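You operate a simulated robot arm through the tools that you are given. There is no shell and no other tool.

The job below is to be done with a simulated robot arm. You get a single attempt, and the scene is never put back.

TASK
Iron both halves of the cream pillowcase, then fold it.
Fine: hold the iron by its handle, keep it moving; iron on its rest and socket off before you fold. Set down upright: steam iron.

Only the result counts: the job must be done as asked and must still hold three seconds after the hand-in. Knocking over, shifting, dropping, spilling or breaking anything else fails it. Flat cloth is picked up by pressing the open fingertips on it (5 to 10 N) and closing them slowly along it; thin cloth reads only 2 to 8 mm in the jaws.

THE ROBOT
A 6-joint arm with a two-finger parallel gripper, fixed in place. Base frame: the origin is at the foot of the arm, x ahead of it, y to its left, z up; the work surface is at about z = 860. Readings come in mm, degrees, newtons and seconds.
Its first joint turns from -166.0 to 166.0 degrees. Payload 3.91 kg.
The tool frame sits at the grasp point between the pads (the TCP): z along the fingers, y along the line on which they close. The tips reach 30 mm beyond it. The gripper opens to 110 mm. The fingers are 20 mm wide and 10 mm thick; the gripper's body (48 by 112 mm) begins 55 mm behind the TCP.
Orientation is that of the tool frame in the base frame, as a unit quaternion [w, x, y, z]. With the fingers straight down and closing along the base's y, the tool's x points along the base's -x, its y along +y and its z along -z.

THE INTERFACE
- The arm moves only by the tool jog_arm. Its argument "deltas" is a list that holds one entry, the list of rows, each a list of 7 numbers: the shift along the tool's x, y, z in mm, then the turn, a rotation vector about the tool's x, y, z in degrees, then the gripper command, from -1 (shut) to 1 (fully open), values between in proportion. In form: [[[tx, ty, tz, wx, wy, wz, grip], ...]]. A call has 1 to 20 rows; each row is the pose to reach, as a shift and turn from the pose commanded when the call began, along the tool's axes at that moment. A row lasts 0.2 s, in which the tool goes at most 50 mm and 8.6 degrees; a call with a longer step from one row to the next is refused whole, and so is a gripper value outside its range. Where a pose cannot be reached the arm comes as near as it can. A force on the tool above 80 N (or 10 N above the force at the start of the call, whichever is more), or a blocked arm, ends the call early, and 0.2 s more pass. The fingers move at their own pace (about 153 mm/s each) and stop on an object; they squeeze with about 25 N. The grip force told is the motor's: it shows also when the fingers shut on nothing. Time passes only in rows, and 0.2 s behind the last, so rows that repeat a pose let the fingers close. The reply holds the time, the measured pose of the TCP, the force on the tool along the base axes, the opening and the grip force, in the units named above and with some noise, with the torque about the TCP (base axes, N m) and any sound that the robot's microphone picked up.
- Cameras (640 x 400 px; columns grow to the right, rows downward): "scene" is fixed at [38.7, 501.1, 1568.1]; the picture's right is [-0.05, -1.00, 0.00], its down [-0.71, 0.04, -0.70] and it looks along [0.70, -0.04, -0.71] (base axes); focal length 311 px, centre (320, 200). "wrist" rides on the gripper at [73, 17, -103] in the tool frame; the picture's right is [-0.23, 0.97, 0.00], its down [-0.76, -0.18, -0.62] and it looks along [-0.61, -0.14, 0.78] (tool axes); focal length 222 px, centre (320, 200). There is no depth. A picture from a camera that has moved, and an enlarged one, comes with that camera's place and axes in the base frame and with its lens. The place of the scene camera against the robot may be out by one fixed shift of up to 18 mm in any direction.
- capture(camera): a new picture of that camera. No time passes.
- enlarge(camera, box): a new picture of the part [left, top, right, bottom] of that camera's present view, enlarged. No time passes.
- sign_off(): hands the job in; it is judged then, once.

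Places have to be worked out from the pictures, the camera data and where the tool is seen. Open the gripper and draw the arm clear of the work before you hand the job in, unless the task says otherwise.

The tools are called after "Call:" by a JSON object that holds its "method" and its "body". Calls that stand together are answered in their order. jog_arm: Moves the arm, as the interface text tells. Its arguments: {"type":"object","properties":{"deltas":{"type":"array"}},"required":["deltas"]} The other tools are called the same way: capture (camera) takes a picture; enlarge (camera, box) takes an enlarged picture of a part of a camera's view; sign_off () hands the job in.

At the start:

```text
time_s: 0.0
tcp_pos: [537.7, 247.4, 1236.5]
ee_rot: [0.001, 0.001, 1.0, 0.001]
ft_force: [0.4, 0.1, -0.2]
wrist_torque: [0.03, 0.0, -0.01]
opening: 110.0
grip_force: 0.0
```

scene: 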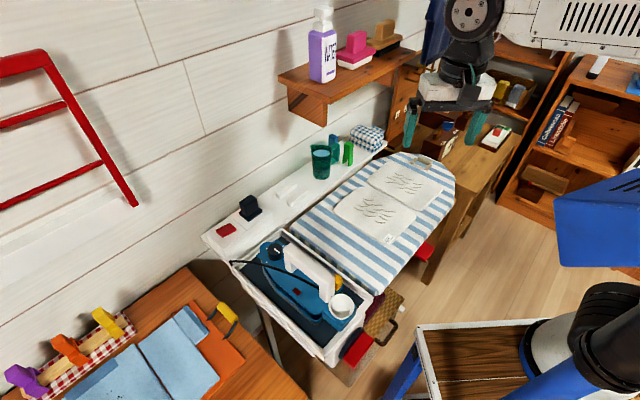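
wrist: 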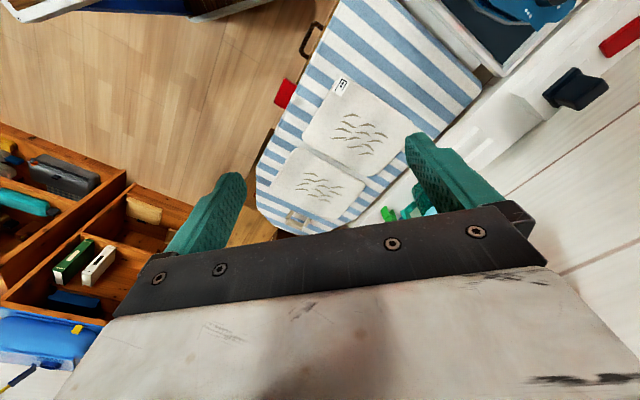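

I'll begin by looking closely at the ironing board, the iron on its rest, the socket and the cloth before moving anything.

Call:
{"method": "enlarge", "body": {"camera": "scene", "box": [200, 180, 420, 380]}}

Call:
{"method": "enlarge", "body": {"camera": "scene", "box": [290, 100, 490, 260]}}

Call:
{"method": "enlarge", "body": {"camera": "wrist", "box": [240, 0, 640, 250]}}

Call:
{"method": "capture", "body": {"camera": "scene"}}

```text
2.00 times, centred on (310, 280) of scene
camera zoom: at [38.7, 501.1, 1568.1], right [-0.05, -1.0, 0.0], down [-0.71, 0.04, -0.7], along [0.7, -0.04, -0.71], focal length 621 px, centre (340, 40)
```

zoom: 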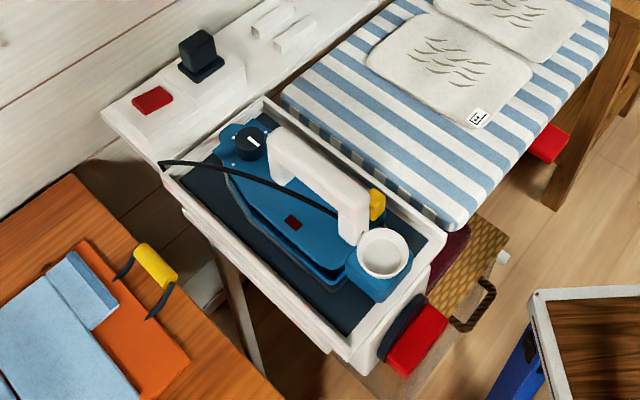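

```text
2.50 times, centred on (390, 180) of scene
camera zoom: at [38.7, 501.1, 1568.1], right [-0.05, -1.0, 0.0], down [-0.71, 0.04, -0.7], along [0.7, -0.04, -0.71], focal length 777 px, centre (145, 250)
```

zoom: 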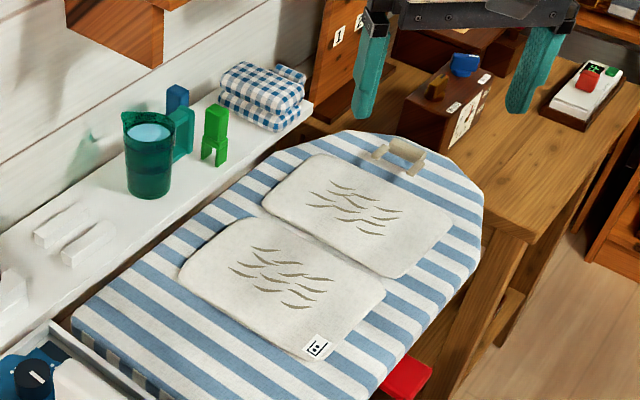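

```text
1.60 times, centred on (440, 125) of wrist
camera zoom: at [463.1, 265.2, 1338.9], right [0.23, 0.97, 0.0], down [0.76, -0.18, 0.62], along [0.61, -0.14, -0.78], focal length 355 px, centre (128, 320)
```

zoom: 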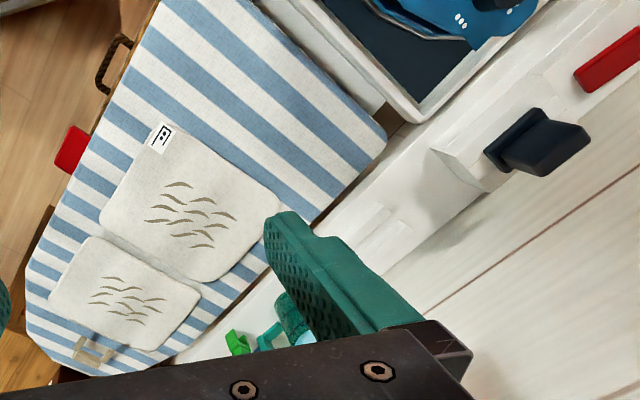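

```text
taken
```

scene: 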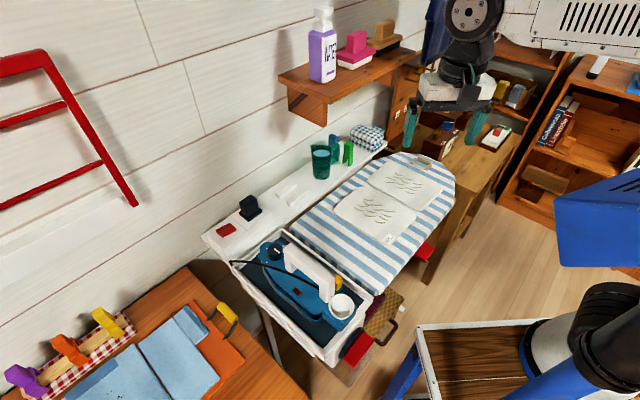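

The cream pillowcase lies on the striped board in two halves (about (676,297) and (795,173)), and the iron sits in the tray at the near end, with a red piece and a black block on the shelf. I enlarge each part further to understand the socket, dial, and the clip at the board's tip.

Call:
{"method": "enlarge", "body": {"camera": "scene", "box": [205, 185, 305, 245]}}

Call:
{"method": "enlarge", "body": {"camera": "scene", "box": [240, 230, 380, 340]}}

Call:
{"method": "enlarge", "body": {"camera": "scene", "box": [370, 140, 470, 210]}}

Call:
{"method": "enlarge", "body": {"camera": "scene", "box": [260, 120, 400, 210]}}

```text
6.40 times, centred on (255, 215) of scene
camera zoom: at [38.7, 501.1, 1568.1], right [-0.05, -1.0, 0.0], down [-0.71, 0.04, -0.7], along [0.7, -0.04, -0.71], focal length 1988 px, centre (736, 104)
```

zoom: 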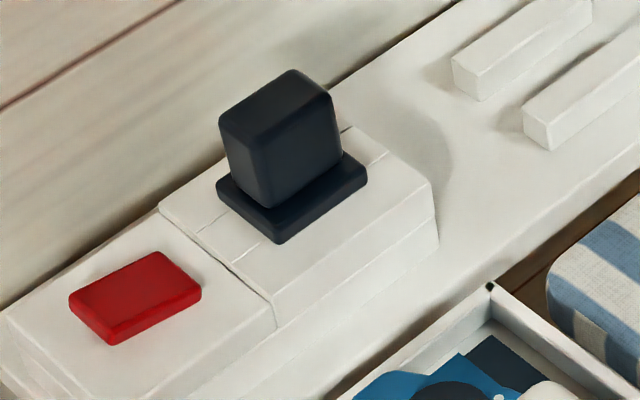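

```text
3.64 times, centred on (310, 285) of scene
camera zoom: at [38.7, 501.1, 1568.1], right [-0.05, -1.0, 0.0], down [-0.71, 0.04, -0.7], along [0.7, -0.04, -0.71], focal length 1130 px, centre (356, -109)
```

zoom: 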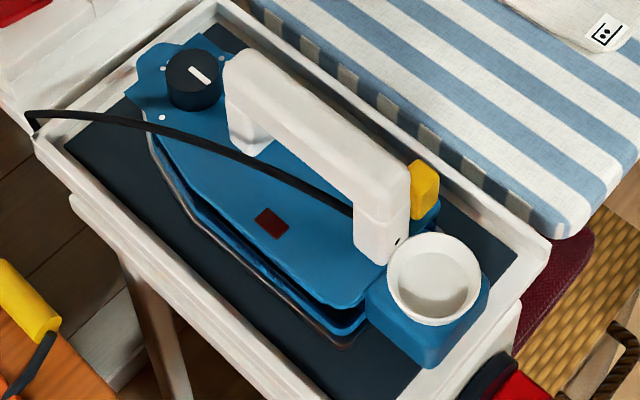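

```text
5.71 times, centred on (420, 175) of scene
camera zoom: at [38.7, 501.1, 1568.1], right [-0.05, -1.0, 0.0], down [-0.71, 0.04, -0.7], along [0.7, -0.04, -0.71], focal length 1775 px, centre (-251, 343)
```

zoom: 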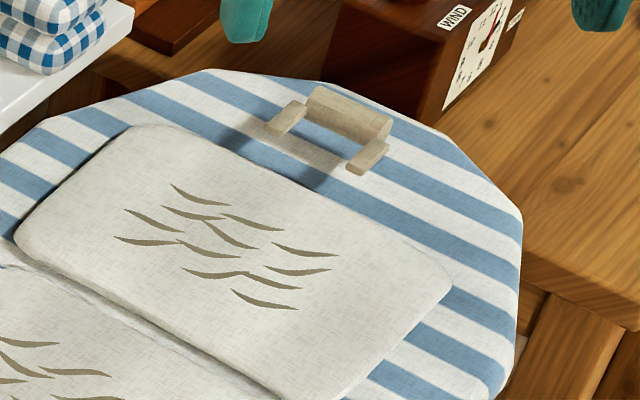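

```text
4.44 times, centred on (330, 165) of scene
camera zoom: at [38.7, 501.1, 1568.1], right [-0.05, -1.0, 0.0], down [-0.71, 0.04, -0.7], along [0.7, -0.04, -0.71], focal length 1381 px, centre (276, 356)
```

zoom: 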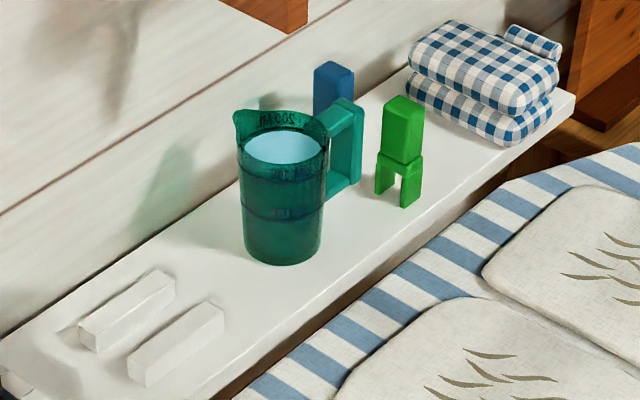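

The iron has a dial with dots, an indicator lamp, and the pillowcase has a care label; the shelf has what looks like a socket with a red rocker. I zoom in on label, dial, and the rest of the surroundings to read the setting.

Call:
{"method": "enlarge", "body": {"camera": "scene", "box": [380, 232, 400, 244]}}

Call:
{"method": "enlarge", "body": {"camera": "scene", "box": [262, 238, 312, 270]}}

Call:
{"method": "enlarge", "body": {"camera": "wrist", "box": [325, 70, 365, 95]}}

Call:
{"method": "enlarge", "body": {"camera": "wrist", "box": [440, 0, 600, 100]}}

Call:
{"method": "enlarge", "body": {"camera": "scene", "box": [330, 250, 430, 370]}}

```text
16.00 times, centred on (390, 238) of scene
camera zoom: at [38.7, 501.1, 1568.1], right [-0.05, -1.0, 0.0], down [-0.71, 0.04, -0.7], along [0.7, -0.04, -0.71], focal length 4971 px, centre (-800, -408)
```

zoom: 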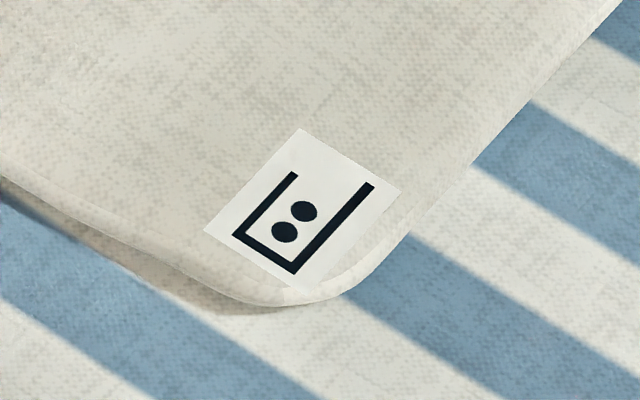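

```text
12.50 times, centred on (287, 254) of scene
camera zoom: at [38.7, 501.1, 1568.1], right [-0.05, -1.0, 0.0], down [-0.71, 0.04, -0.7], along [0.7, -0.04, -0.71], focal length 3883 px, centre (732, -475)
```

zoom: 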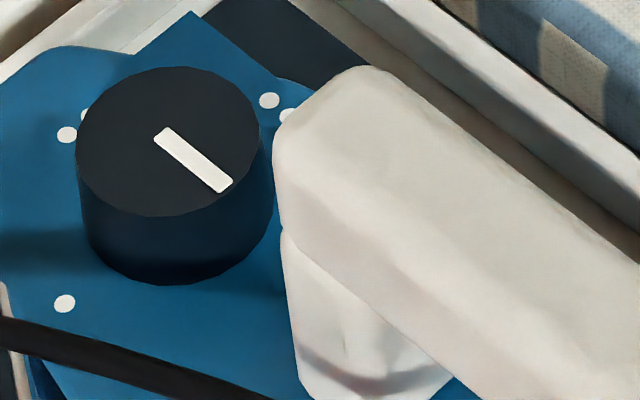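

```text
16.00 times, centred on (345, 82) of wrist
camera zoom: at [463.1, 265.2, 1338.9], right [0.23, 0.97, 0.0], down [0.76, -0.18, 0.62], along [0.61, -0.14, -0.78], focal length 3554 px, centre (-80, 2080)
```

zoom: 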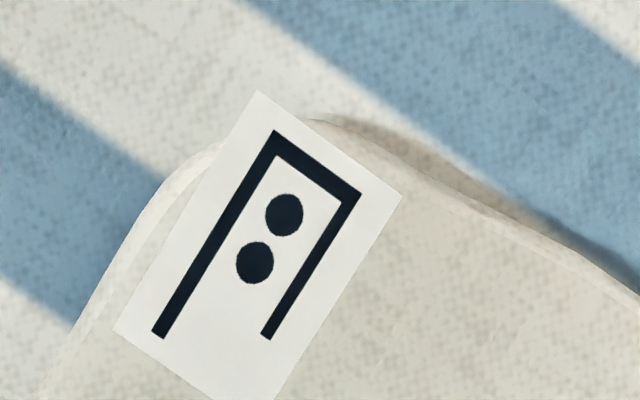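

```text
4.00 times, centred on (520, 50) of wrist
camera zoom: at [463.1, 265.2, 1338.9], right [0.23, 0.97, 0.0], down [0.76, -0.18, 0.62], along [0.61, -0.14, -0.78], focal length 888 px, centre (-480, 800)
```

zoom: 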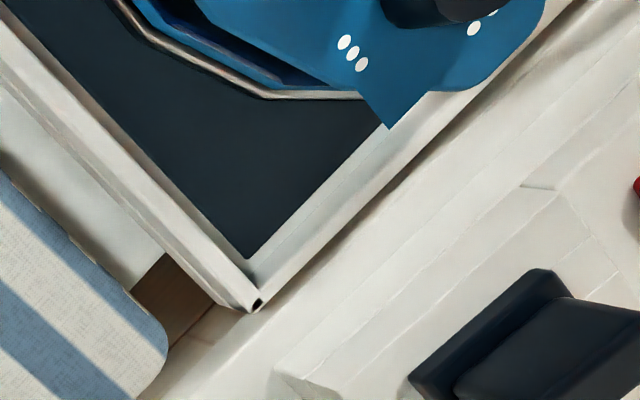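

```text
3.33 times, centred on (380, 310) of scene
camera zoom: at [38.7, 501.1, 1568.1], right [-0.05, -1.0, 0.0], down [-0.71, 0.04, -0.7], along [0.7, -0.04, -0.71], focal length 1036 px, centre (120, -167)
```

zoom: 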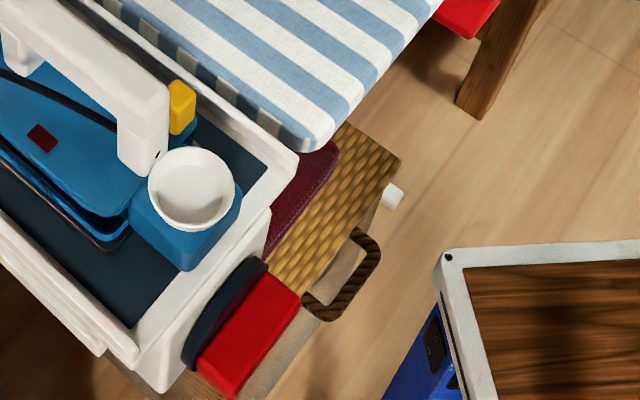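

The care label shows two dots; the iron's dial pointer sits at none of the dot groups (one dot, two dots, three dots around the knob), and its lamp looks dark, so I must set the dial and check the socket. I raise no risk by moving at height: I swing the tool toward the tray and yaw 44° to look with the wrist camera.

Call:
{"method": "jog_arm", "body": {"deltas": [[[12, 29, 5, 0, 0, -6.3, 1], [25, 58, 10, 0, 0, -12.6, 1], [38, 87, 20, 0, 0, -18.9, 1], [50, 116, 30, 0, 0, -25.2, 1], [63, 145, 40, 0, 0, -31.5, 1], [75, 174, 50, 0, 0, -37.8, 1], [88, 203, 60, 0, 0, -44.4, 1]]]}}

```text
time_s: 1.6
tcp_pos: [448.8, 450.4, 1176.8]
ee_rot: [0.001, -0.379, 0.925, 0.0]
ft_force: [-0.6, -0.3, 0.8]
wrist_torque: [0.03, 0.01, 0.0]
opening: 109.8
grip_force: 0.1
```

The tool is now at (449,450,1177), yawed 44° as planned. I look with both cameras.

Call:
{"method": "capture", "body": {"camera": "wrist"}}

Call:
{"method": "capture", "body": {"camera": "scene"}}

```text
taken
camera wrist: at [383.9, 412.5, 1280.0], right [-0.52, 0.85, 0.0], down [0.67, 0.41, 0.63], along [0.53, 0.33, -0.78], focal length 222 px, centre (320, 200)
```

wrist: 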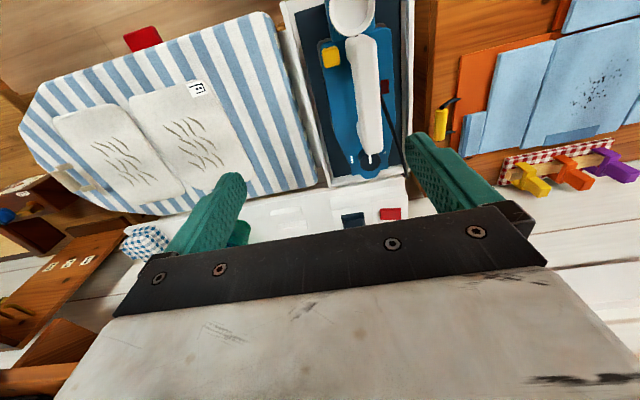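

```text
taken
```

scene: 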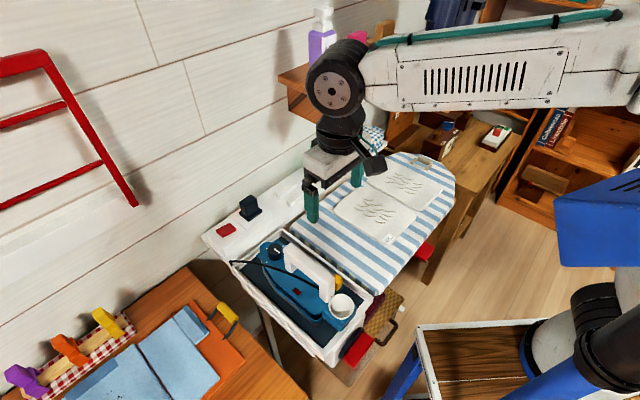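

I enlarge the wrist view on the iron, dial, and socket.

Call:
{"method": "enlarge", "body": {"camera": "wrist", "box": [280, 0, 440, 100]}}

Call:
{"method": "enlarge", "body": {"camera": "wrist", "box": [310, 100, 430, 190]}}

Call:
{"method": "enlarge", "body": {"camera": "wrist", "box": [320, 180, 420, 240]}}

```text
4.00 times, centred on (360, 50) of wrist
camera zoom: at [383.9, 412.5, 1280.0], right [-0.52, 0.85, 0.0], down [0.67, 0.41, 0.63], along [0.53, 0.33, -0.78], focal length 888 px, centre (160, 800)
```

zoom: 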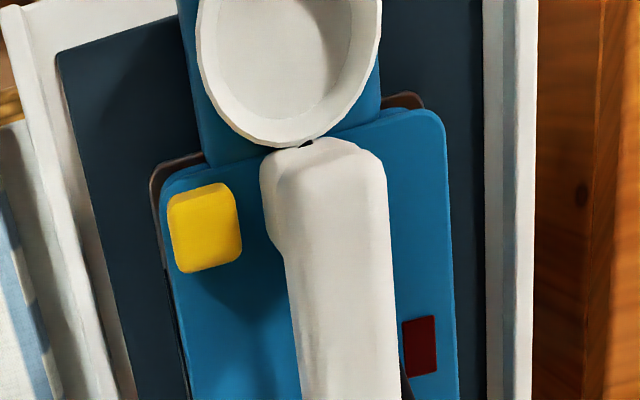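

```text
4.44 times, centred on (370, 145) of wrist
camera zoom: at [383.9, 412.5, 1280.0], right [-0.52, 0.85, 0.0], down [0.67, 0.41, 0.63], along [0.53, 0.33, -0.78], focal length 987 px, centre (98, 444)
```

zoom: 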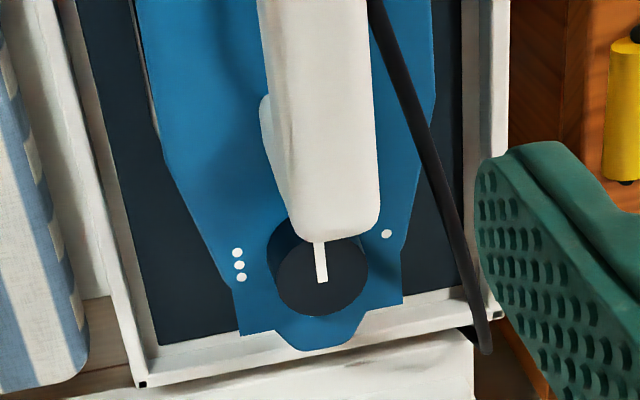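

```text
6.40 times, centred on (370, 210) of wrist
camera zoom: at [383.9, 412.5, 1280.0], right [-0.52, 0.85, 0.0], down [0.67, 0.41, 0.63], along [0.53, 0.33, -0.78], focal length 1422 px, centre (0, 136)
```

zoom: 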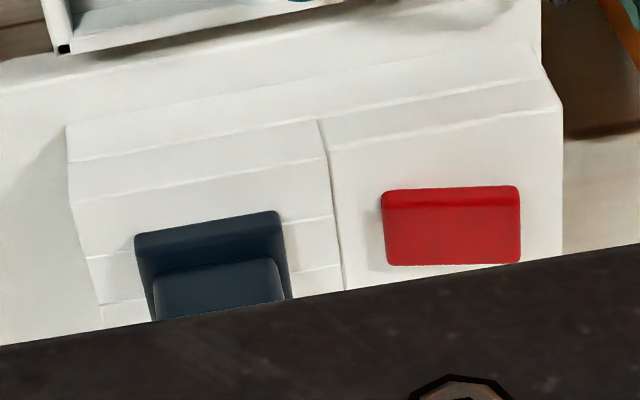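

The iron's tip (with the dial) points to the wall and the funnel is at its heel; the pointer faces the handle (off), one dot is on the left side, two dots at the tip, three dots on the board side. I move outward and down a bit to inspect the socket's rocker and plug more closely.

Call:
{"method": "jog_arm", "body": {"deltas": [[[-31, 10, 11, 0, 0, 0, 1], [-62, 20, 22, 0, 0, 0, 1], [-93, 31, 33, 0, 0, 0, 1], [-124, 42, 45, 0, 0, 0, 1], [-154, 52, 57, 0, 0, 0, 1]]]}}

Call:
{"method": "capture", "body": {"camera": "wrist"}}

Call:
{"method": "enlarge", "body": {"camera": "wrist", "box": [260, 70, 460, 220]}}

Call:
{"method": "enlarge", "body": {"camera": "scene", "box": [205, 190, 285, 240]}}

```text
time_s: 2.8
tcp_pos: [521.1, 597.0, 1122.0]
ee_rot: [0.002, -0.377, 0.926, 0.0]
ft_force: [-0.6, -1.2, 0.9]
wrist_torque: [0.02, -0.02, -0.02]
opening: 110.1
grip_force: 0.0
```

```text
taken
camera wrist: at [456.8, 559.4, 1224.9], right [-0.52, 0.85, 0.0], down [0.67, 0.4, 0.63], along [0.53, 0.33, -0.78], focal length 222 px, centre (320, 200)
```

wrist: 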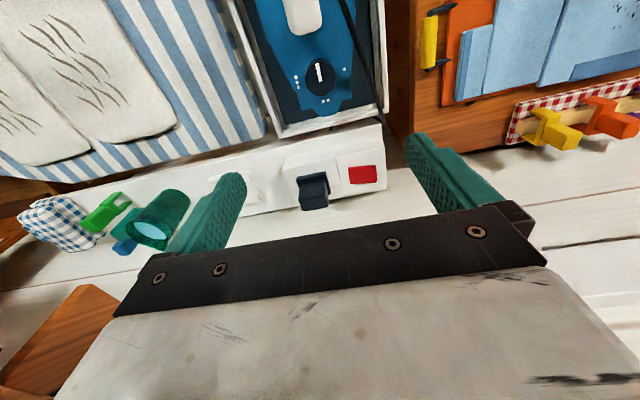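

```text
2.67 times, centred on (360, 145) of wrist
camera zoom: at [456.8, 559.4, 1224.9], right [-0.52, 0.85, 0.0], down [0.67, 0.4, 0.63], along [0.53, 0.33, -0.78], focal length 592 px, centre (213, 347)
```

zoom: 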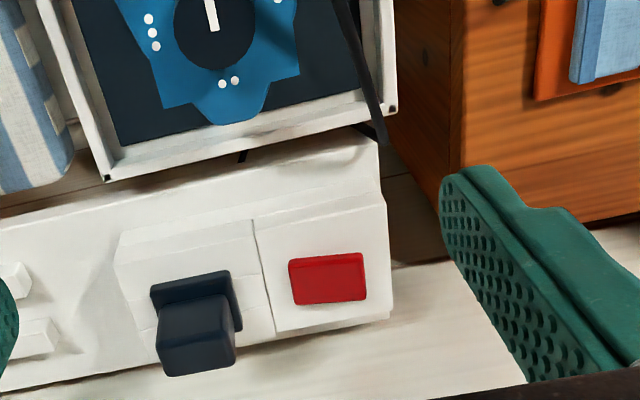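

```text
8.00 times, centred on (245, 215) of scene
camera zoom: at [38.7, 501.1, 1568.1], right [-0.05, -1.0, 0.0], down [-0.71, 0.04, -0.7], along [0.7, -0.04, -0.71], focal length 2485 px, centre (920, 80)
```

zoom: 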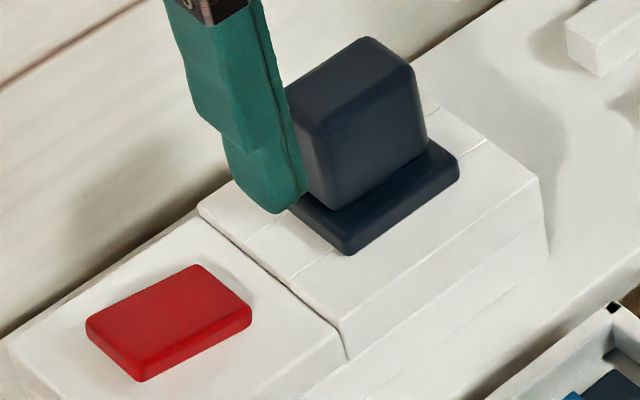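

The rocker (red, about (598,739)) and plug (black, about (661,673)) are clear, and the knob centre comes out at about (502,591) with its top near z≈928. I move above the knob, narrowing the fingers and turning the tool -45° so that I can then turn the dial clockwise.

Call:
{"method": "jog_arm", "body": {"deltas": [[[3, 1.5, 18, 0, 0, -7.5, 0.0], [6, 3, 36, 0, 0, -15, 0.0], [9, 4.5, 54, 0, 0, -22.5, 0.0], [12, 6, 72, 0, 0, -30, 0.0], [15, 7.5, 90, 0, 0, -37.5, 0.0], [17.9, 9.1, 105, 0, 0, -45, 0.0], [17.9, 9.1, 105, 0, 0, -45, 0.0]]]}}

Call:
{"method": "capture", "body": {"camera": "wrist"}}

Call:
{"method": "enlarge", "body": {"camera": "scene", "box": [220, 190, 360, 290]}}

```text
time_s: 4.4
tcp_pos: [502.8, 590.0, 1013.3]
ee_rot: [0.001, -0.704, 0.71, 0.0]
ft_force: [-0.6, 0.7, -0.2]
wrist_torque: [-0.04, 0.01, 0.0]
opening: 54.9
grip_force: 0.2
```

```text
taken
camera wrist: at [485.3, 518.8, 1117.0], right [-0.97, 0.24, 0.0], down [0.18, 0.76, 0.62], along [0.15, 0.61, -0.78], focal length 222 px, centre (320, 200)
```

wrist: 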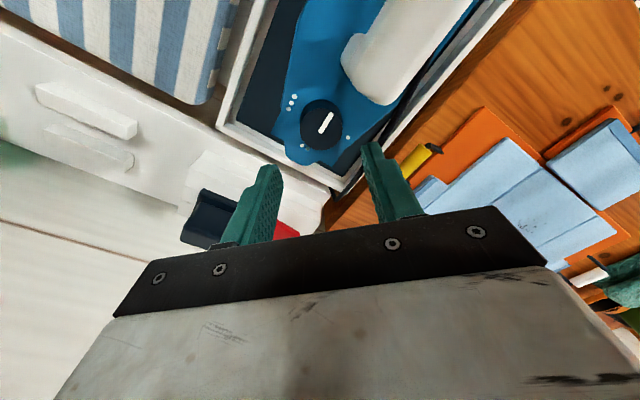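

```text
4.00 times, centred on (290, 240) of scene
camera zoom: at [38.7, 501.1, 1568.1], right [-0.05, -1.0, 0.0], down [-0.71, 0.04, -0.7], along [0.7, -0.04, -0.71], focal length 1243 px, centre (440, 40)
```

zoom: 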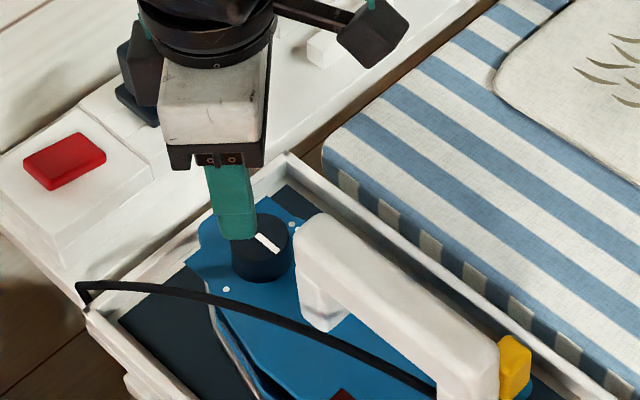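

The fingers are now about 55 mm apart above the dial. I zoom in to measure the knob centre against the tool axis.

Call:
{"method": "enlarge", "body": {"camera": "wrist", "box": [270, 70, 400, 180]}}

Call:
{"method": "enlarge", "body": {"camera": "scene", "box": [255, 220, 325, 280]}}

```text
3.64 times, centred on (335, 125) of wrist
camera zoom: at [485.3, 518.8, 1117.0], right [-0.97, 0.24, 0.0], down [0.18, 0.76, 0.62], along [0.15, 0.61, -0.78], focal length 808 px, centre (266, 473)
```

zoom: 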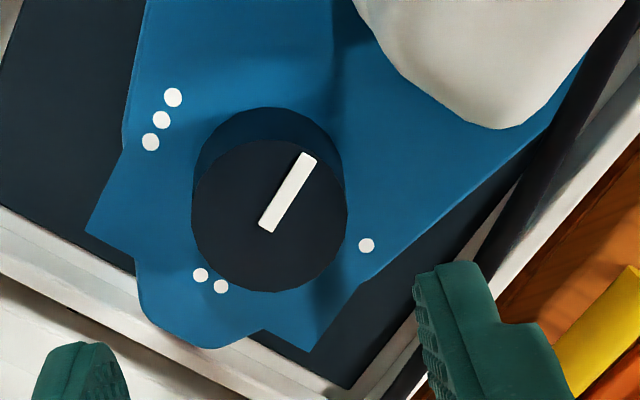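

```text
6.67 times, centred on (290, 250) of scene
camera zoom: at [38.7, 501.1, 1568.1], right [-0.05, -1.0, 0.0], down [-0.71, 0.04, -0.7], along [0.7, -0.04, -0.71], focal length 2071 px, centre (520, -133)
```

zoom: 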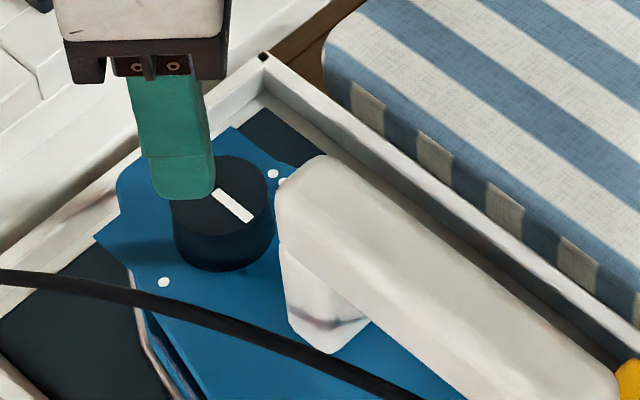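

The knob centre reads (502.6,590), right under the tool axis, about 37 mm wide, and the handle front is ~14 mm clear of the nearer finger. I lower so that the tips straddle the knob (TCP z≈944).

Call:
{"method": "jog_arm", "body": {"deltas": [[[0, 0, 18, 0, 0, 0, 0.0], [0, 0, 36, 0, 0, 0, 0.0], [0, 0, 54, 0, 0, 0, 0.0], [0, 0, 69, 0, 0, 0, 0.0]]]}}

Call:
{"method": "enlarge", "body": {"camera": "wrist", "box": [220, 70, 420, 220]}}

Call:
{"method": "enlarge", "body": {"camera": "scene", "box": [255, 220, 325, 280]}}

```text
time_s: 5.4
tcp_pos: [503.0, 590.3, 945.1]
ee_rot: [0.0, -0.703, 0.711, -0.001]
ft_force: [-0.7, -0.9, 0.7]
wrist_torque: [-0.01, -0.05, 0.02]
opening: 55.1
grip_force: 0.1
```

```text
2.67 times, centred on (320, 145) of wrist
camera zoom: at [484.2, 518.0, 1048.6], right [-0.97, 0.24, 0.0], down [0.18, 0.76, 0.62], along [0.15, 0.61, -0.78], focal length 592 px, centre (320, 347)
```

zoom: 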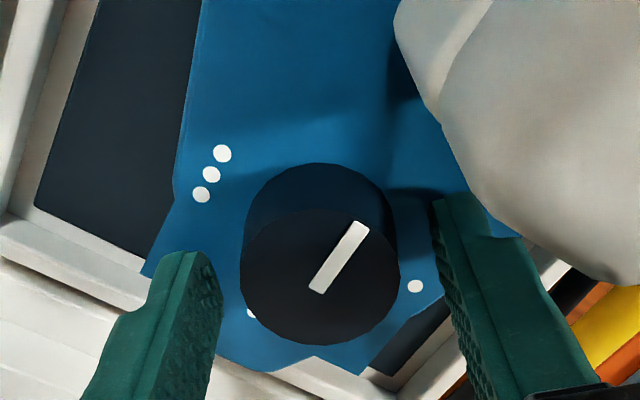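

```text
6.67 times, centred on (290, 250) of scene
camera zoom: at [38.7, 501.1, 1568.1], right [-0.05, -1.0, 0.0], down [-0.71, 0.04, -0.7], along [0.7, -0.04, -0.71], focal length 2071 px, centre (520, -133)
```

zoom: 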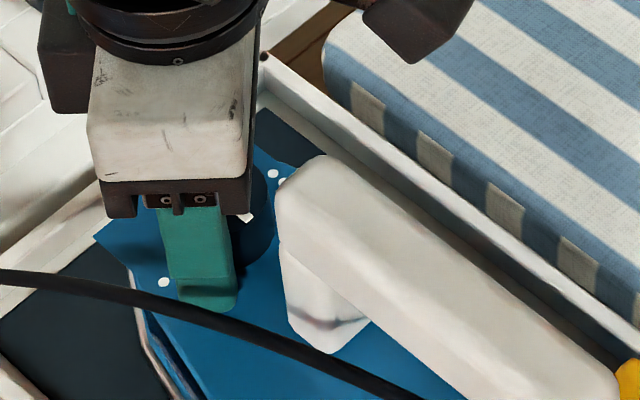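

The knob sits well centred between the fingertips. I close on it.

Call:
{"method": "jog_arm", "body": {"deltas": [[[0, 0, 0, 0, 0, 0, -0.2], [0, 0, 0, 0, 0, 0, -0.35], [0, 0, 0, 0, 0, 0, -0.5], [0, 0, 0, 0, 0, 0, -0.5]]]}}

Call:
{"method": "enlarge", "body": {"camera": "wrist", "box": [220, 70, 420, 220]}}

```text
time_s: 6.4
tcp_pos: [503.7, 590.0, 946.3]
ee_rot: [0.001, -0.703, 0.711, 0.0]
ft_force: [-6.2, -0.8, 0.1]
wrist_torque: [-0.27, 0.02, -0.04]
opening: 37.1
grip_force: 24.7
```

```text
2.67 times, centred on (320, 145) of wrist
camera zoom: at [483.8, 518.2, 1048.7], right [-0.97, 0.24, 0.0], down [0.18, 0.76, 0.62], along [0.15, 0.61, -0.78], focal length 592 px, centre (320, 347)
```

zoom: 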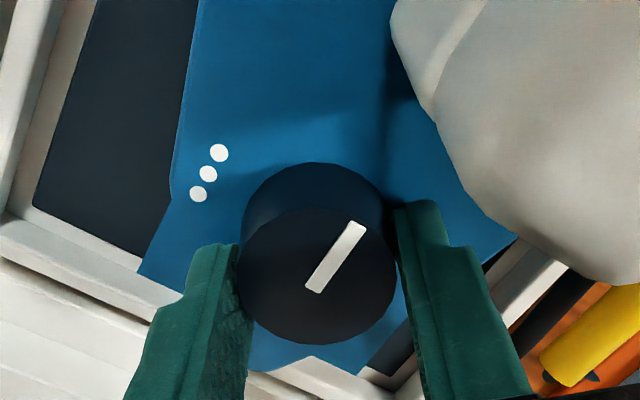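

The grip holds at 37.1 mm on the knob. I turn it clockwise (seen from above) by 45° first and check.

Call:
{"method": "jog_arm", "body": {"deltas": [[[0, 0, 0, 0, 0, 7.5, -0.5], [0, 0, 0, 0, 0, 15, -0.5], [0, 0, 0, 0, 0, 22.5, -0.5], [0, 0, 0, 0, 0, 30, -0.5], [0, 0, 0, 0, 0, 37.5, -0.5], [0, 0, 0, 0, 0, 45, -0.5]]]}}

Call:
{"method": "enlarge", "body": {"camera": "wrist", "box": [220, 70, 420, 220]}}

```text
time_s: 7.8
tcp_pos: [503.7, 589.2, 946.3]
ee_rot: [0.001, -0.378, 0.926, 0.002]
ft_force: [1.4, -6.1, -0.4]
wrist_torque: [0.43, -0.11, 0.06]
opening: 37.3
grip_force: 24.8
```

```text
2.67 times, centred on (320, 145) of wrist
camera zoom: at [439.9, 551.8, 1048.5], right [-0.52, 0.86, 0.0], down [0.67, 0.4, 0.63], along [0.54, 0.32, -0.78], focal length 592 px, centre (320, 347)
```

zoom: 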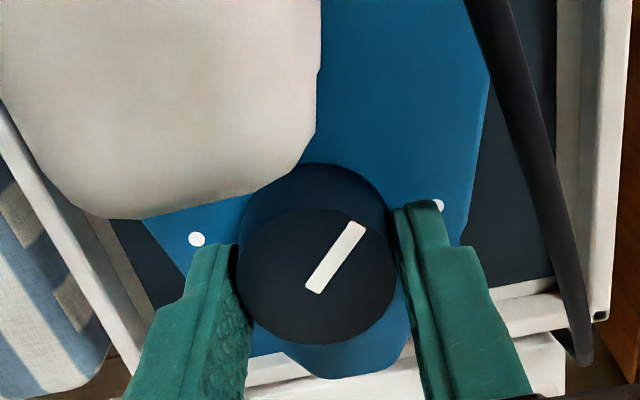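

The knob turns with the fingers and the iron stays put. I continue another 45°.

Call:
{"method": "jog_arm", "body": {"deltas": [[[0, 0, 0, 0, 0, 7.5, -0.5], [0, 0, 0, 0, 0, 15, -0.5], [0, 0, 0, 0, 0, 22.5, -0.5], [0, 0, 0, 0, 0, 30, -0.5], [0, 0, 0, 0, 0, 37.5, -0.5], [0, 0, 0, 0, 0, 45, -0.5]]]}}

Call:
{"method": "enlarge", "body": {"camera": "wrist", "box": [220, 70, 420, 220]}}

Call:
{"method": "capture", "body": {"camera": "scene"}}

```text
time_s: 9.2
tcp_pos: [504.5, 590.8, 944.5]
ee_rot: [0.0, 0.006, 1.0, 0.001]
ft_force: [10.5, -12.9, 11.8]
wrist_torque: [-0.34, -0.2, 0.44]
opening: 36.7
grip_force: 24.9
```

```text
2.67 times, centred on (320, 145) of wrist
camera zoom: at [430.6, 607.7, 1048.4], right [0.24, 0.97, 0.0], down [0.76, -0.19, 0.62], along [0.61, -0.15, -0.78], focal length 592 px, centre (320, 347)
```

zoom: 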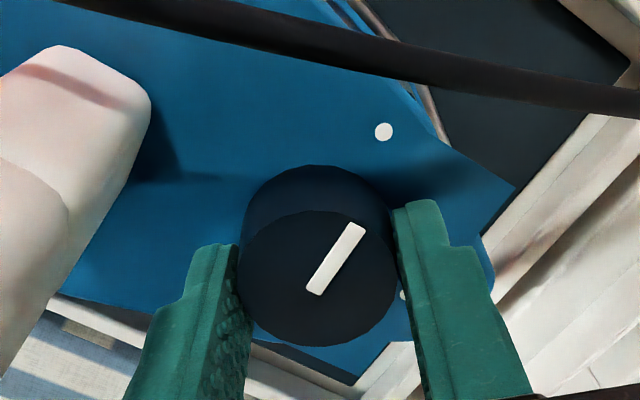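

```text
taken
```

scene: 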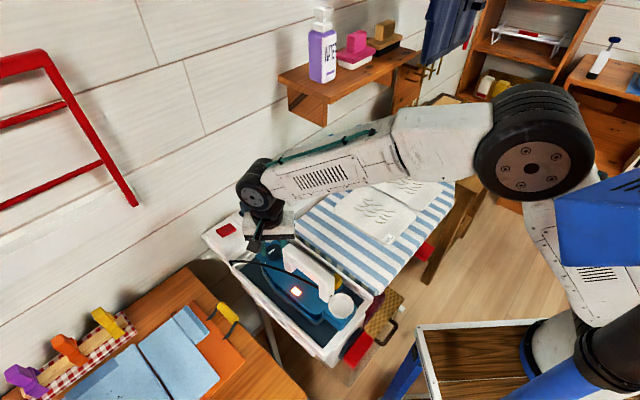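

The iron's lamp is now lit, so the socket is already on, and the pointer has reached the one-dot mark. I release, turn back 90° around the knob and regrip for the second quarter turn.

Call:
{"method": "jog_arm", "body": {"deltas": [[[0, 0, 0, 0, 0, 0, 0.0], [0, 0, 0, 0, 0, 0, 0.0], [0, 0, 0, 0, 0, -8, 0.0], [0, 0, 0, 0, 0, -16, 0.0], [0, 0, 0, 0, 0, -24, 0.0], [0, 0, 0, 0, 0, -32, 0.0], [0, 0, 0, 0, 0, -40, 0.0], [0, 0, 0, 0, 0, -48, 0.0], [0, 0, 0, 0, 0, -56, 0.0], [0, 0, 0, 0, 0, -64, 0.0], [0, 0, 0, 0, 0, -72, 0.0], [0, 0, 0, 0, 0, -80, 0.0], [0, 0, 0, 0, 0, -88, 0.0], [0, 0, 0, 0, 0, -92, 0.0]]]}}

Call:
{"method": "enlarge", "body": {"camera": "wrist", "box": [220, 70, 420, 220]}}

```text
time_s: 12.2
tcp_pos: [503.4, 590.7, 945.0]
ee_rot: [-0.002, 0.716, -0.698, 0.0]
ft_force: [1.1, 0.4, 0.0]
wrist_torque: [0.01, 0.01, 0.0]
opening: 55.1
grip_force: 0.0
```

```text
2.67 times, centred on (320, 145) of wrist
camera zoom: at [487.2, 517.8, 1048.3], right [-0.98, 0.2, 0.0], down [0.16, 0.77, 0.62], along [0.13, 0.61, -0.78], focal length 592 px, centre (320, 347)
```

zoom: 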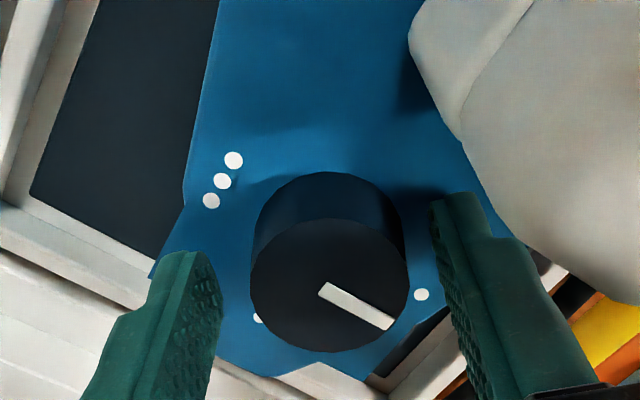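

The pointer is now at the single dot, and the knob is centred between the fingers again. I regrip and turn another 90° clockwise towards the two dots.

Call:
{"method": "jog_arm", "body": {"deltas": [[[0, 0, 0, 0, 0, 0, -0.2], [0, 0, 0, 0, 0, 0, -0.35], [0, 0, 0, 0, 0, 0, -0.5], [0, 0, 0, 0, 0, 0, -0.5], [0, 0, 0, 0, 0, 7.5, -0.5], [0, 0, 0, 0, 0, 15, -0.5], [0, 0, 0, 0, 0, 22.5, -0.5], [0, 0, 0, 0, 0, 30, -0.5], [0, 0, 0, 0, 0, 37.5, -0.5], [0, 0, 0, 0, 0, 45, -0.5], [0, 0, 0, 0, 0, 52.5, -0.5], [0, 0, 0, 0, 0, 60, -0.5], [0, 0, 0, 0, 0, 67.5, -0.5], [0, 0, 0, 0, 0, 75, -0.5], [0, 0, 0, 0, 0, 82, -0.5], [0, 0, 0, 0, 0, 88, -0.5]]]}}

Call:
{"method": "enlarge", "body": {"camera": "wrist", "box": [220, 70, 420, 220]}}

Call:
{"method": "enlarge", "body": {"camera": "scene", "box": [240, 230, 360, 330]}}

```text
time_s: 15.6
tcp_pos: [504.4, 589.4, 944.2]
ee_rot: [0.0, -0.029, 1.0, 0.001]
ft_force: [0.6, -4.2, 0.5]
wrist_torque: [-0.09, -0.05, 0.26]
opening: 37.3
grip_force: 25.0
```

```text
2.67 times, centred on (320, 145) of wrist
camera zoom: at [429.4, 603.0, 1048.6], right [0.17, 0.99, 0.0], down [0.77, -0.13, 0.62], along [0.62, -0.11, -0.78], focal length 592 px, centre (320, 347)
```

zoom: 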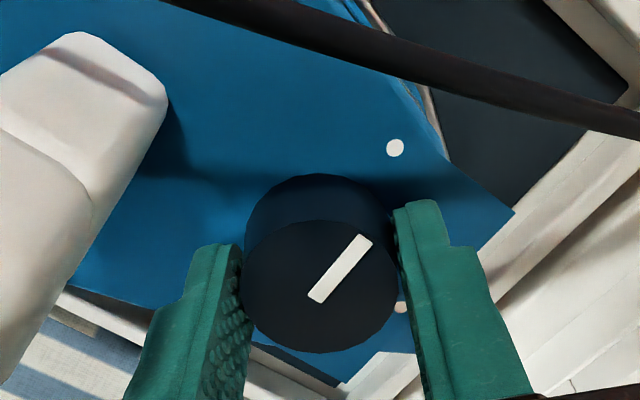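

```text
4.00 times, centred on (300, 280) of scene
camera zoom: at [38.7, 501.1, 1568.1], right [-0.05, -1.0, 0.0], down [-0.71, 0.04, -0.7], along [0.7, -0.04, -0.71], focal length 1243 px, centre (400, -120)
```

zoom: 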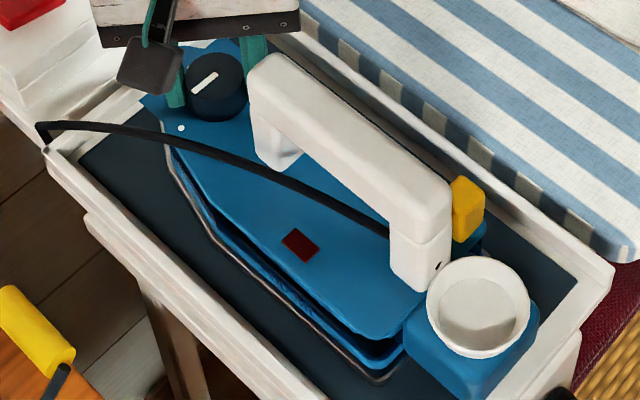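

The pointer stayed at the one-dot mark this time: the pads slipped on the knob, and the lamp has gone dark (probably at that setting's temperature). I reopen, rotate back, go a few mm deeper for a fuller grip, and try a short turn while checking.

Call:
{"method": "jog_arm", "body": {"deltas": [[[0, 0, 0, 0, 0, 0, 0.0], [0, 0, 0, 0, 0, 0, 0.0], [0, 0, 0, 0, 0, -8, 0.0], [0, 0, 0, 0, 0, -16, 0.0], [0, 0, 0, 0, 0, -24, 0.0], [0, 0, 0, 0, 0, -32, 0.0], [0, 0, 0, 0, 0, -40, 0.0], [0, 0, 0, 0, 0, -48, 0.0], [0, 0, 0, 0, 0, -56, 0.0], [0, 0, 0, 0, 0, -64, 0.0], [0, 0, 0, 0, 0, -72, 0.0], [0, 0, 1.5, 0, 0, -80, 0.0], [0, 0, 3, 0, 0, -84, 0.0], [0, 0, 5, 0, 0, -84, 0.0]]]}}

Call:
{"method": "enlarge", "body": {"camera": "wrist", "box": [220, 70, 420, 220]}}

Call:
{"method": "enlarge", "body": {"camera": "scene", "box": [240, 230, 360, 330]}}

```text
time_s: 18.6
tcp_pos: [502.7, 590.7, 940.2]
ee_rot: [0.001, -0.691, 0.722, 0.0]
ft_force: [0.5, -0.5, 0.2]
wrist_torque: [0.02, 0.01, -0.02]
opening: 54.9
grip_force: 0.0
```

```text
2.67 times, centred on (320, 145) of wrist
camera zoom: at [482.6, 519.0, 1043.3], right [-0.96, 0.27, 0.0], down [0.21, 0.75, 0.62], along [0.17, 0.6, -0.78], focal length 592 px, centre (320, 347)
```

zoom: 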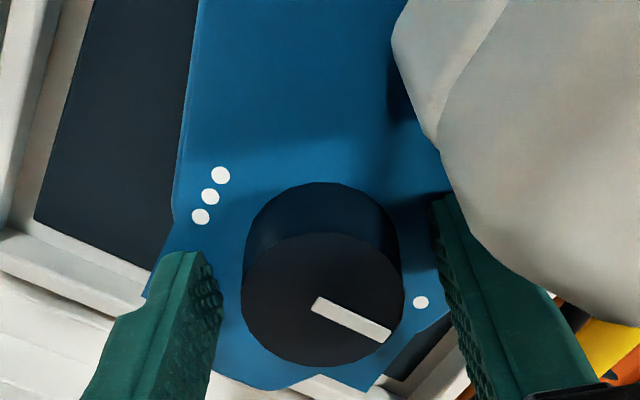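

```text
4.00 times, centred on (300, 280) of scene
camera zoom: at [38.7, 501.1, 1568.1], right [-0.05, -1.0, 0.0], down [-0.71, 0.04, -0.7], along [0.7, -0.04, -0.71], focal length 1243 px, centre (400, -120)
```

zoom: 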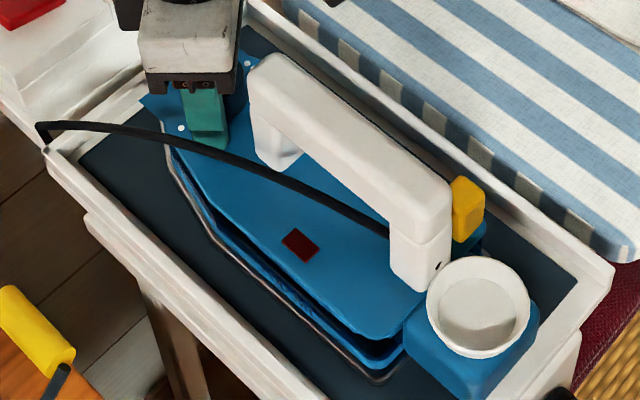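

The pointer is at the one-dot mark with the knob centred. I grip deeper now and turn only 24° to see whether it follows.

Call:
{"method": "jog_arm", "body": {"deltas": [[[0, 0, 0, 0, 0, 0, -0.2], [0, 0, 0, 0, 0, 0, -0.35], [0, 0, 0, 0, 0, 0, -0.6], [0, 0, 0, 0, 0, 0, -1], [0, 0, 0, 0, 0, 0, -1], [0, 0, 0, 0, 0, 4, -1], [0, 0, 0, 0, 0, 8, -1], [0, 0, 0, 0, 0, 12, -1], [0, 0, 0, 0, 0, 16, -1], [0, 0, 0, 0, 0, 20, -1], [0, 0, 0, 0, 0, 24, -1]]]}}

Call:
{"method": "enlarge", "body": {"camera": "wrist", "box": [220, 70, 420, 220]}}

```text
time_s: 21.0
tcp_pos: [505.5, 590.4, 938.5]
ee_rot: [0.002, -0.525, 0.851, 0.0]
ft_force: [4.1, -0.8, 3.2]
wrist_torque: [0.03, -0.09, 0.45]
opening: 37.4
grip_force: 25.2
```

```text
2.67 times, centred on (320, 145) of wrist
camera zoom: at [455.6, 533.5, 1043.3], right [-0.77, 0.64, 0.0], down [0.5, 0.6, 0.63], along [0.4, 0.48, -0.78], focal length 592 px, centre (320, 347)
```

zoom: 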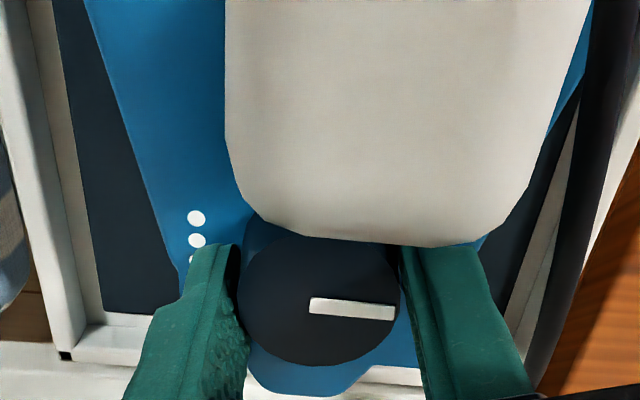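

The knob did not follow: it resists with 0.45 N·m at the one-dot mark clockwise, as at a stop or a stiff detent. I test the other way, turning counter-clockwise 40° while gripped, to learn how it moves.

Call:
{"method": "jog_arm", "body": {"deltas": [[[0, 0, 0, 0, 0, -5, -1], [0, 0, 0, 0, 0, -10, -1], [0, 0, 0, 0, 0, -15, -1], [0, 0, 0, 0, 0, -20, -1]]]}}

Call:
{"method": "enlarge", "body": {"camera": "wrist", "box": [220, 70, 420, 220]}}

```text
time_s: 22.0
tcp_pos: [504.9, 591.1, 940.5]
ee_rot: [0.001, -0.666, 0.746, 0.001]
ft_force: [6.3, 3.8, 6.4]
wrist_torque: [0.29, -0.18, -0.02]
opening: 37.0
grip_force: 25.7
```

```text
2.67 times, centred on (320, 145) of wrist
camera zoom: at [477.9, 520.6, 1043.2], right [-0.94, 0.34, 0.0], down [0.26, 0.74, 0.63], along [0.21, 0.59, -0.78], focal length 592 px, centre (320, 347)
```

zoom: 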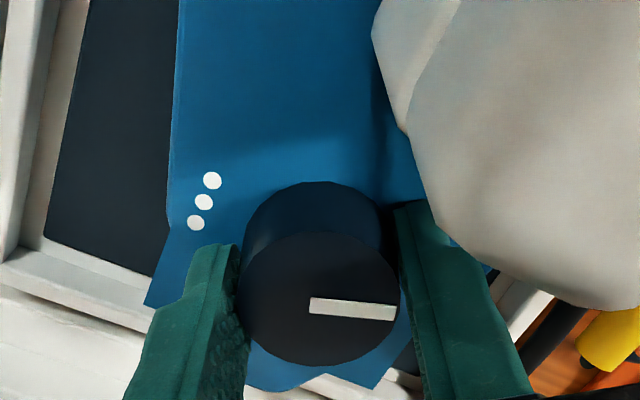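

Counter-clockwise it turns freely with the fingers. I check the lamp now and then continue counter-clockwise to see how far the dial travels.

Call:
{"method": "enlarge", "body": {"camera": "scene", "box": [240, 230, 360, 330]}}

Call:
{"method": "enlarge", "body": {"camera": "wrist", "box": [260, 0, 580, 200]}}

```text
4.00 times, centred on (300, 280) of scene
camera zoom: at [38.7, 501.1, 1568.1], right [-0.05, -1.0, 0.0], down [-0.71, 0.04, -0.7], along [0.7, -0.04, -0.71], focal length 1243 px, centre (400, -120)
```

zoom: 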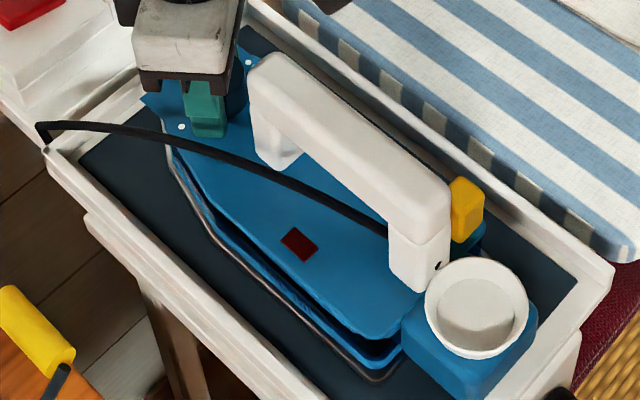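

```text
2.00 times, centred on (420, 100) of wrist
camera zoom: at [477.9, 520.6, 1043.2], right [-0.94, 0.34, 0.0], down [0.26, 0.74, 0.63], along [0.21, 0.59, -0.78], focal length 444 px, centre (120, 400)
```

zoom: 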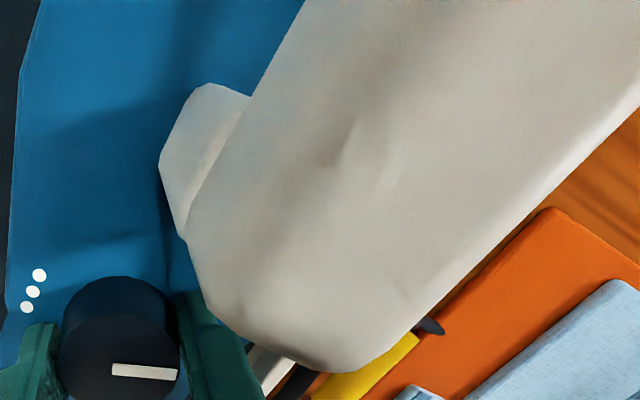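

The lamp is still dark. I reopen, swing to the +45° side around the knob, regrip and turn counter-clockwise ~90° to find the dial's travel in that direction.

Call:
{"method": "jog_arm", "body": {"deltas": [[[0, 0, 0, 0, 0, 0, 0.0], [0, 0, 0, 0, 0, 0, 0.0], [0, 0, 0, 0, 0, 8, 0.0], [0, 0, 0, 0, 0, 16, 0.0], [0, 0, 0, 0, 0, 24, 0.0], [0, 0, 0, 0, 0, 32, 0.0], [0, 0, 0, 0, 0, 40, 0.0], [0, 0, 0, 0, 0, 48, 0.0], [0, 0, 0, 0, 0, 56, 0.0], [0, 0, 0, 0, 0, 64, 0.0], [0, 0, 0, 0, 0, 72, 0.0], [0, 0, 0, 0, 0, 80, 0.0], [0, 0, 0, 0, 0, 85, 0.0], [0, 0, 0, 0, 0, 85, -0.2], [0, 0, 0, 0, 0, 85, -0.35], [0, 0, 0, 0, 0, 85, -1], [0, 0, 0, 0, 0, 85, -1]]]}}

Call:
{"method": "enlarge", "body": {"camera": "wrist", "box": [220, 70, 420, 220]}}

```text
time_s: 25.6
tcp_pos: [504.6, 590.3, 940.4]
ee_rot: [0.001, 0.014, 1.0, 0.001]
ft_force: [13.5, 2.4, 6.7]
wrist_torque: [-0.04, 0.47, 0.42]
opening: 37.2
grip_force: 25.3
```

```text
2.67 times, centred on (320, 145) of wrist
camera zoom: at [431.7, 609.4, 1043.7], right [0.25, 0.97, 0.0], down [0.75, -0.2, 0.62], along [0.6, -0.16, -0.78], focal length 592 px, centre (320, 347)
```

zoom: 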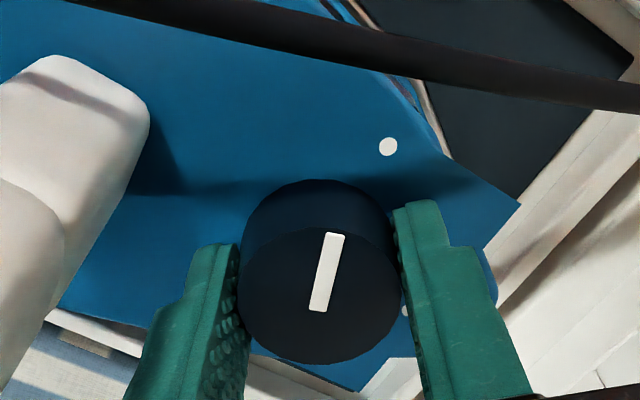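

The pointer is about 20° counter-clockwise of the one-dot mark and the knob is gripped again. I turn counter-clockwise 90° and look.

Call:
{"method": "jog_arm", "body": {"deltas": [[[0, 0, 0, 0, 0, -7.5, -1], [0, 0, 0, 0, 0, -15, -1], [0, 0, 0, 0, 0, -22.5, -1], [0, 0, 0, 0, 0, -30, -1], [0, 0, 0, 0, 0, -37.5, -1], [0, 0, 0, 0, 0, -45, -1], [0, 0, 0, 0, 0, -52.5, -1], [0, 0, 0, 0, 0, -60, -1], [0, 0, 0, 0, 0, -67.5, -1], [0, 0, 0, 0, 0, -75, -1], [0, 0, 0, 0, 0, -82.5, -1], [0, 0, 0, 0, 0, -90, -1]]]}}

Call:
{"method": "enlarge", "body": {"camera": "wrist", "box": [220, 70, 420, 220]}}

Call:
{"method": "enlarge", "body": {"camera": "scene", "box": [240, 230, 360, 330]}}

```text
time_s: 28.2
tcp_pos: [503.3, 591.1, 940.1]
ee_rot: [0.001, -0.698, 0.716, 0.001]
ft_force: [-4.5, -0.8, -0.3]
wrist_torque: [0.2, 0.37, 0.0]
opening: 37.1
grip_force: 25.1
```

```text
2.67 times, centred on (320, 145) of wrist
camera zoom: at [483.8, 518.6, 1043.3], right [-0.97, 0.25, 0.0], down [0.2, 0.76, 0.62], along [0.16, 0.6, -0.78], focal length 592 px, centre (320, 347)
```

zoom: 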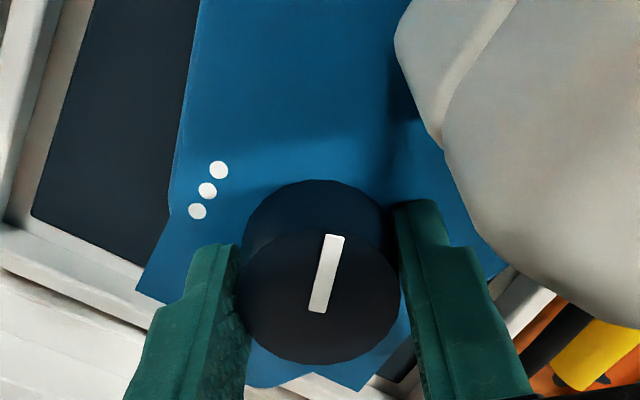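

```text
4.00 times, centred on (300, 280) of scene
camera zoom: at [38.7, 501.1, 1568.1], right [-0.05, -1.0, 0.0], down [-0.71, 0.04, -0.7], along [0.7, -0.04, -0.71], focal length 1243 px, centre (400, -120)
```

zoom: 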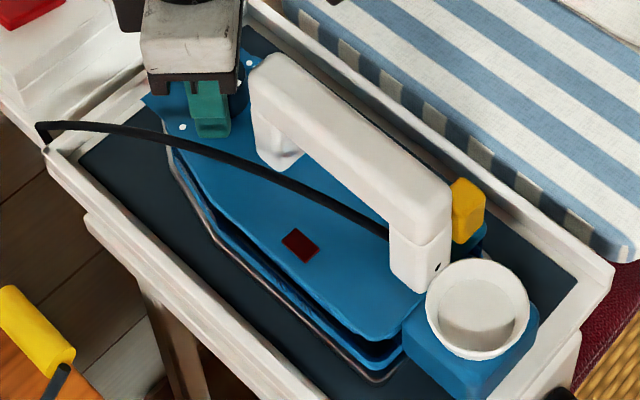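

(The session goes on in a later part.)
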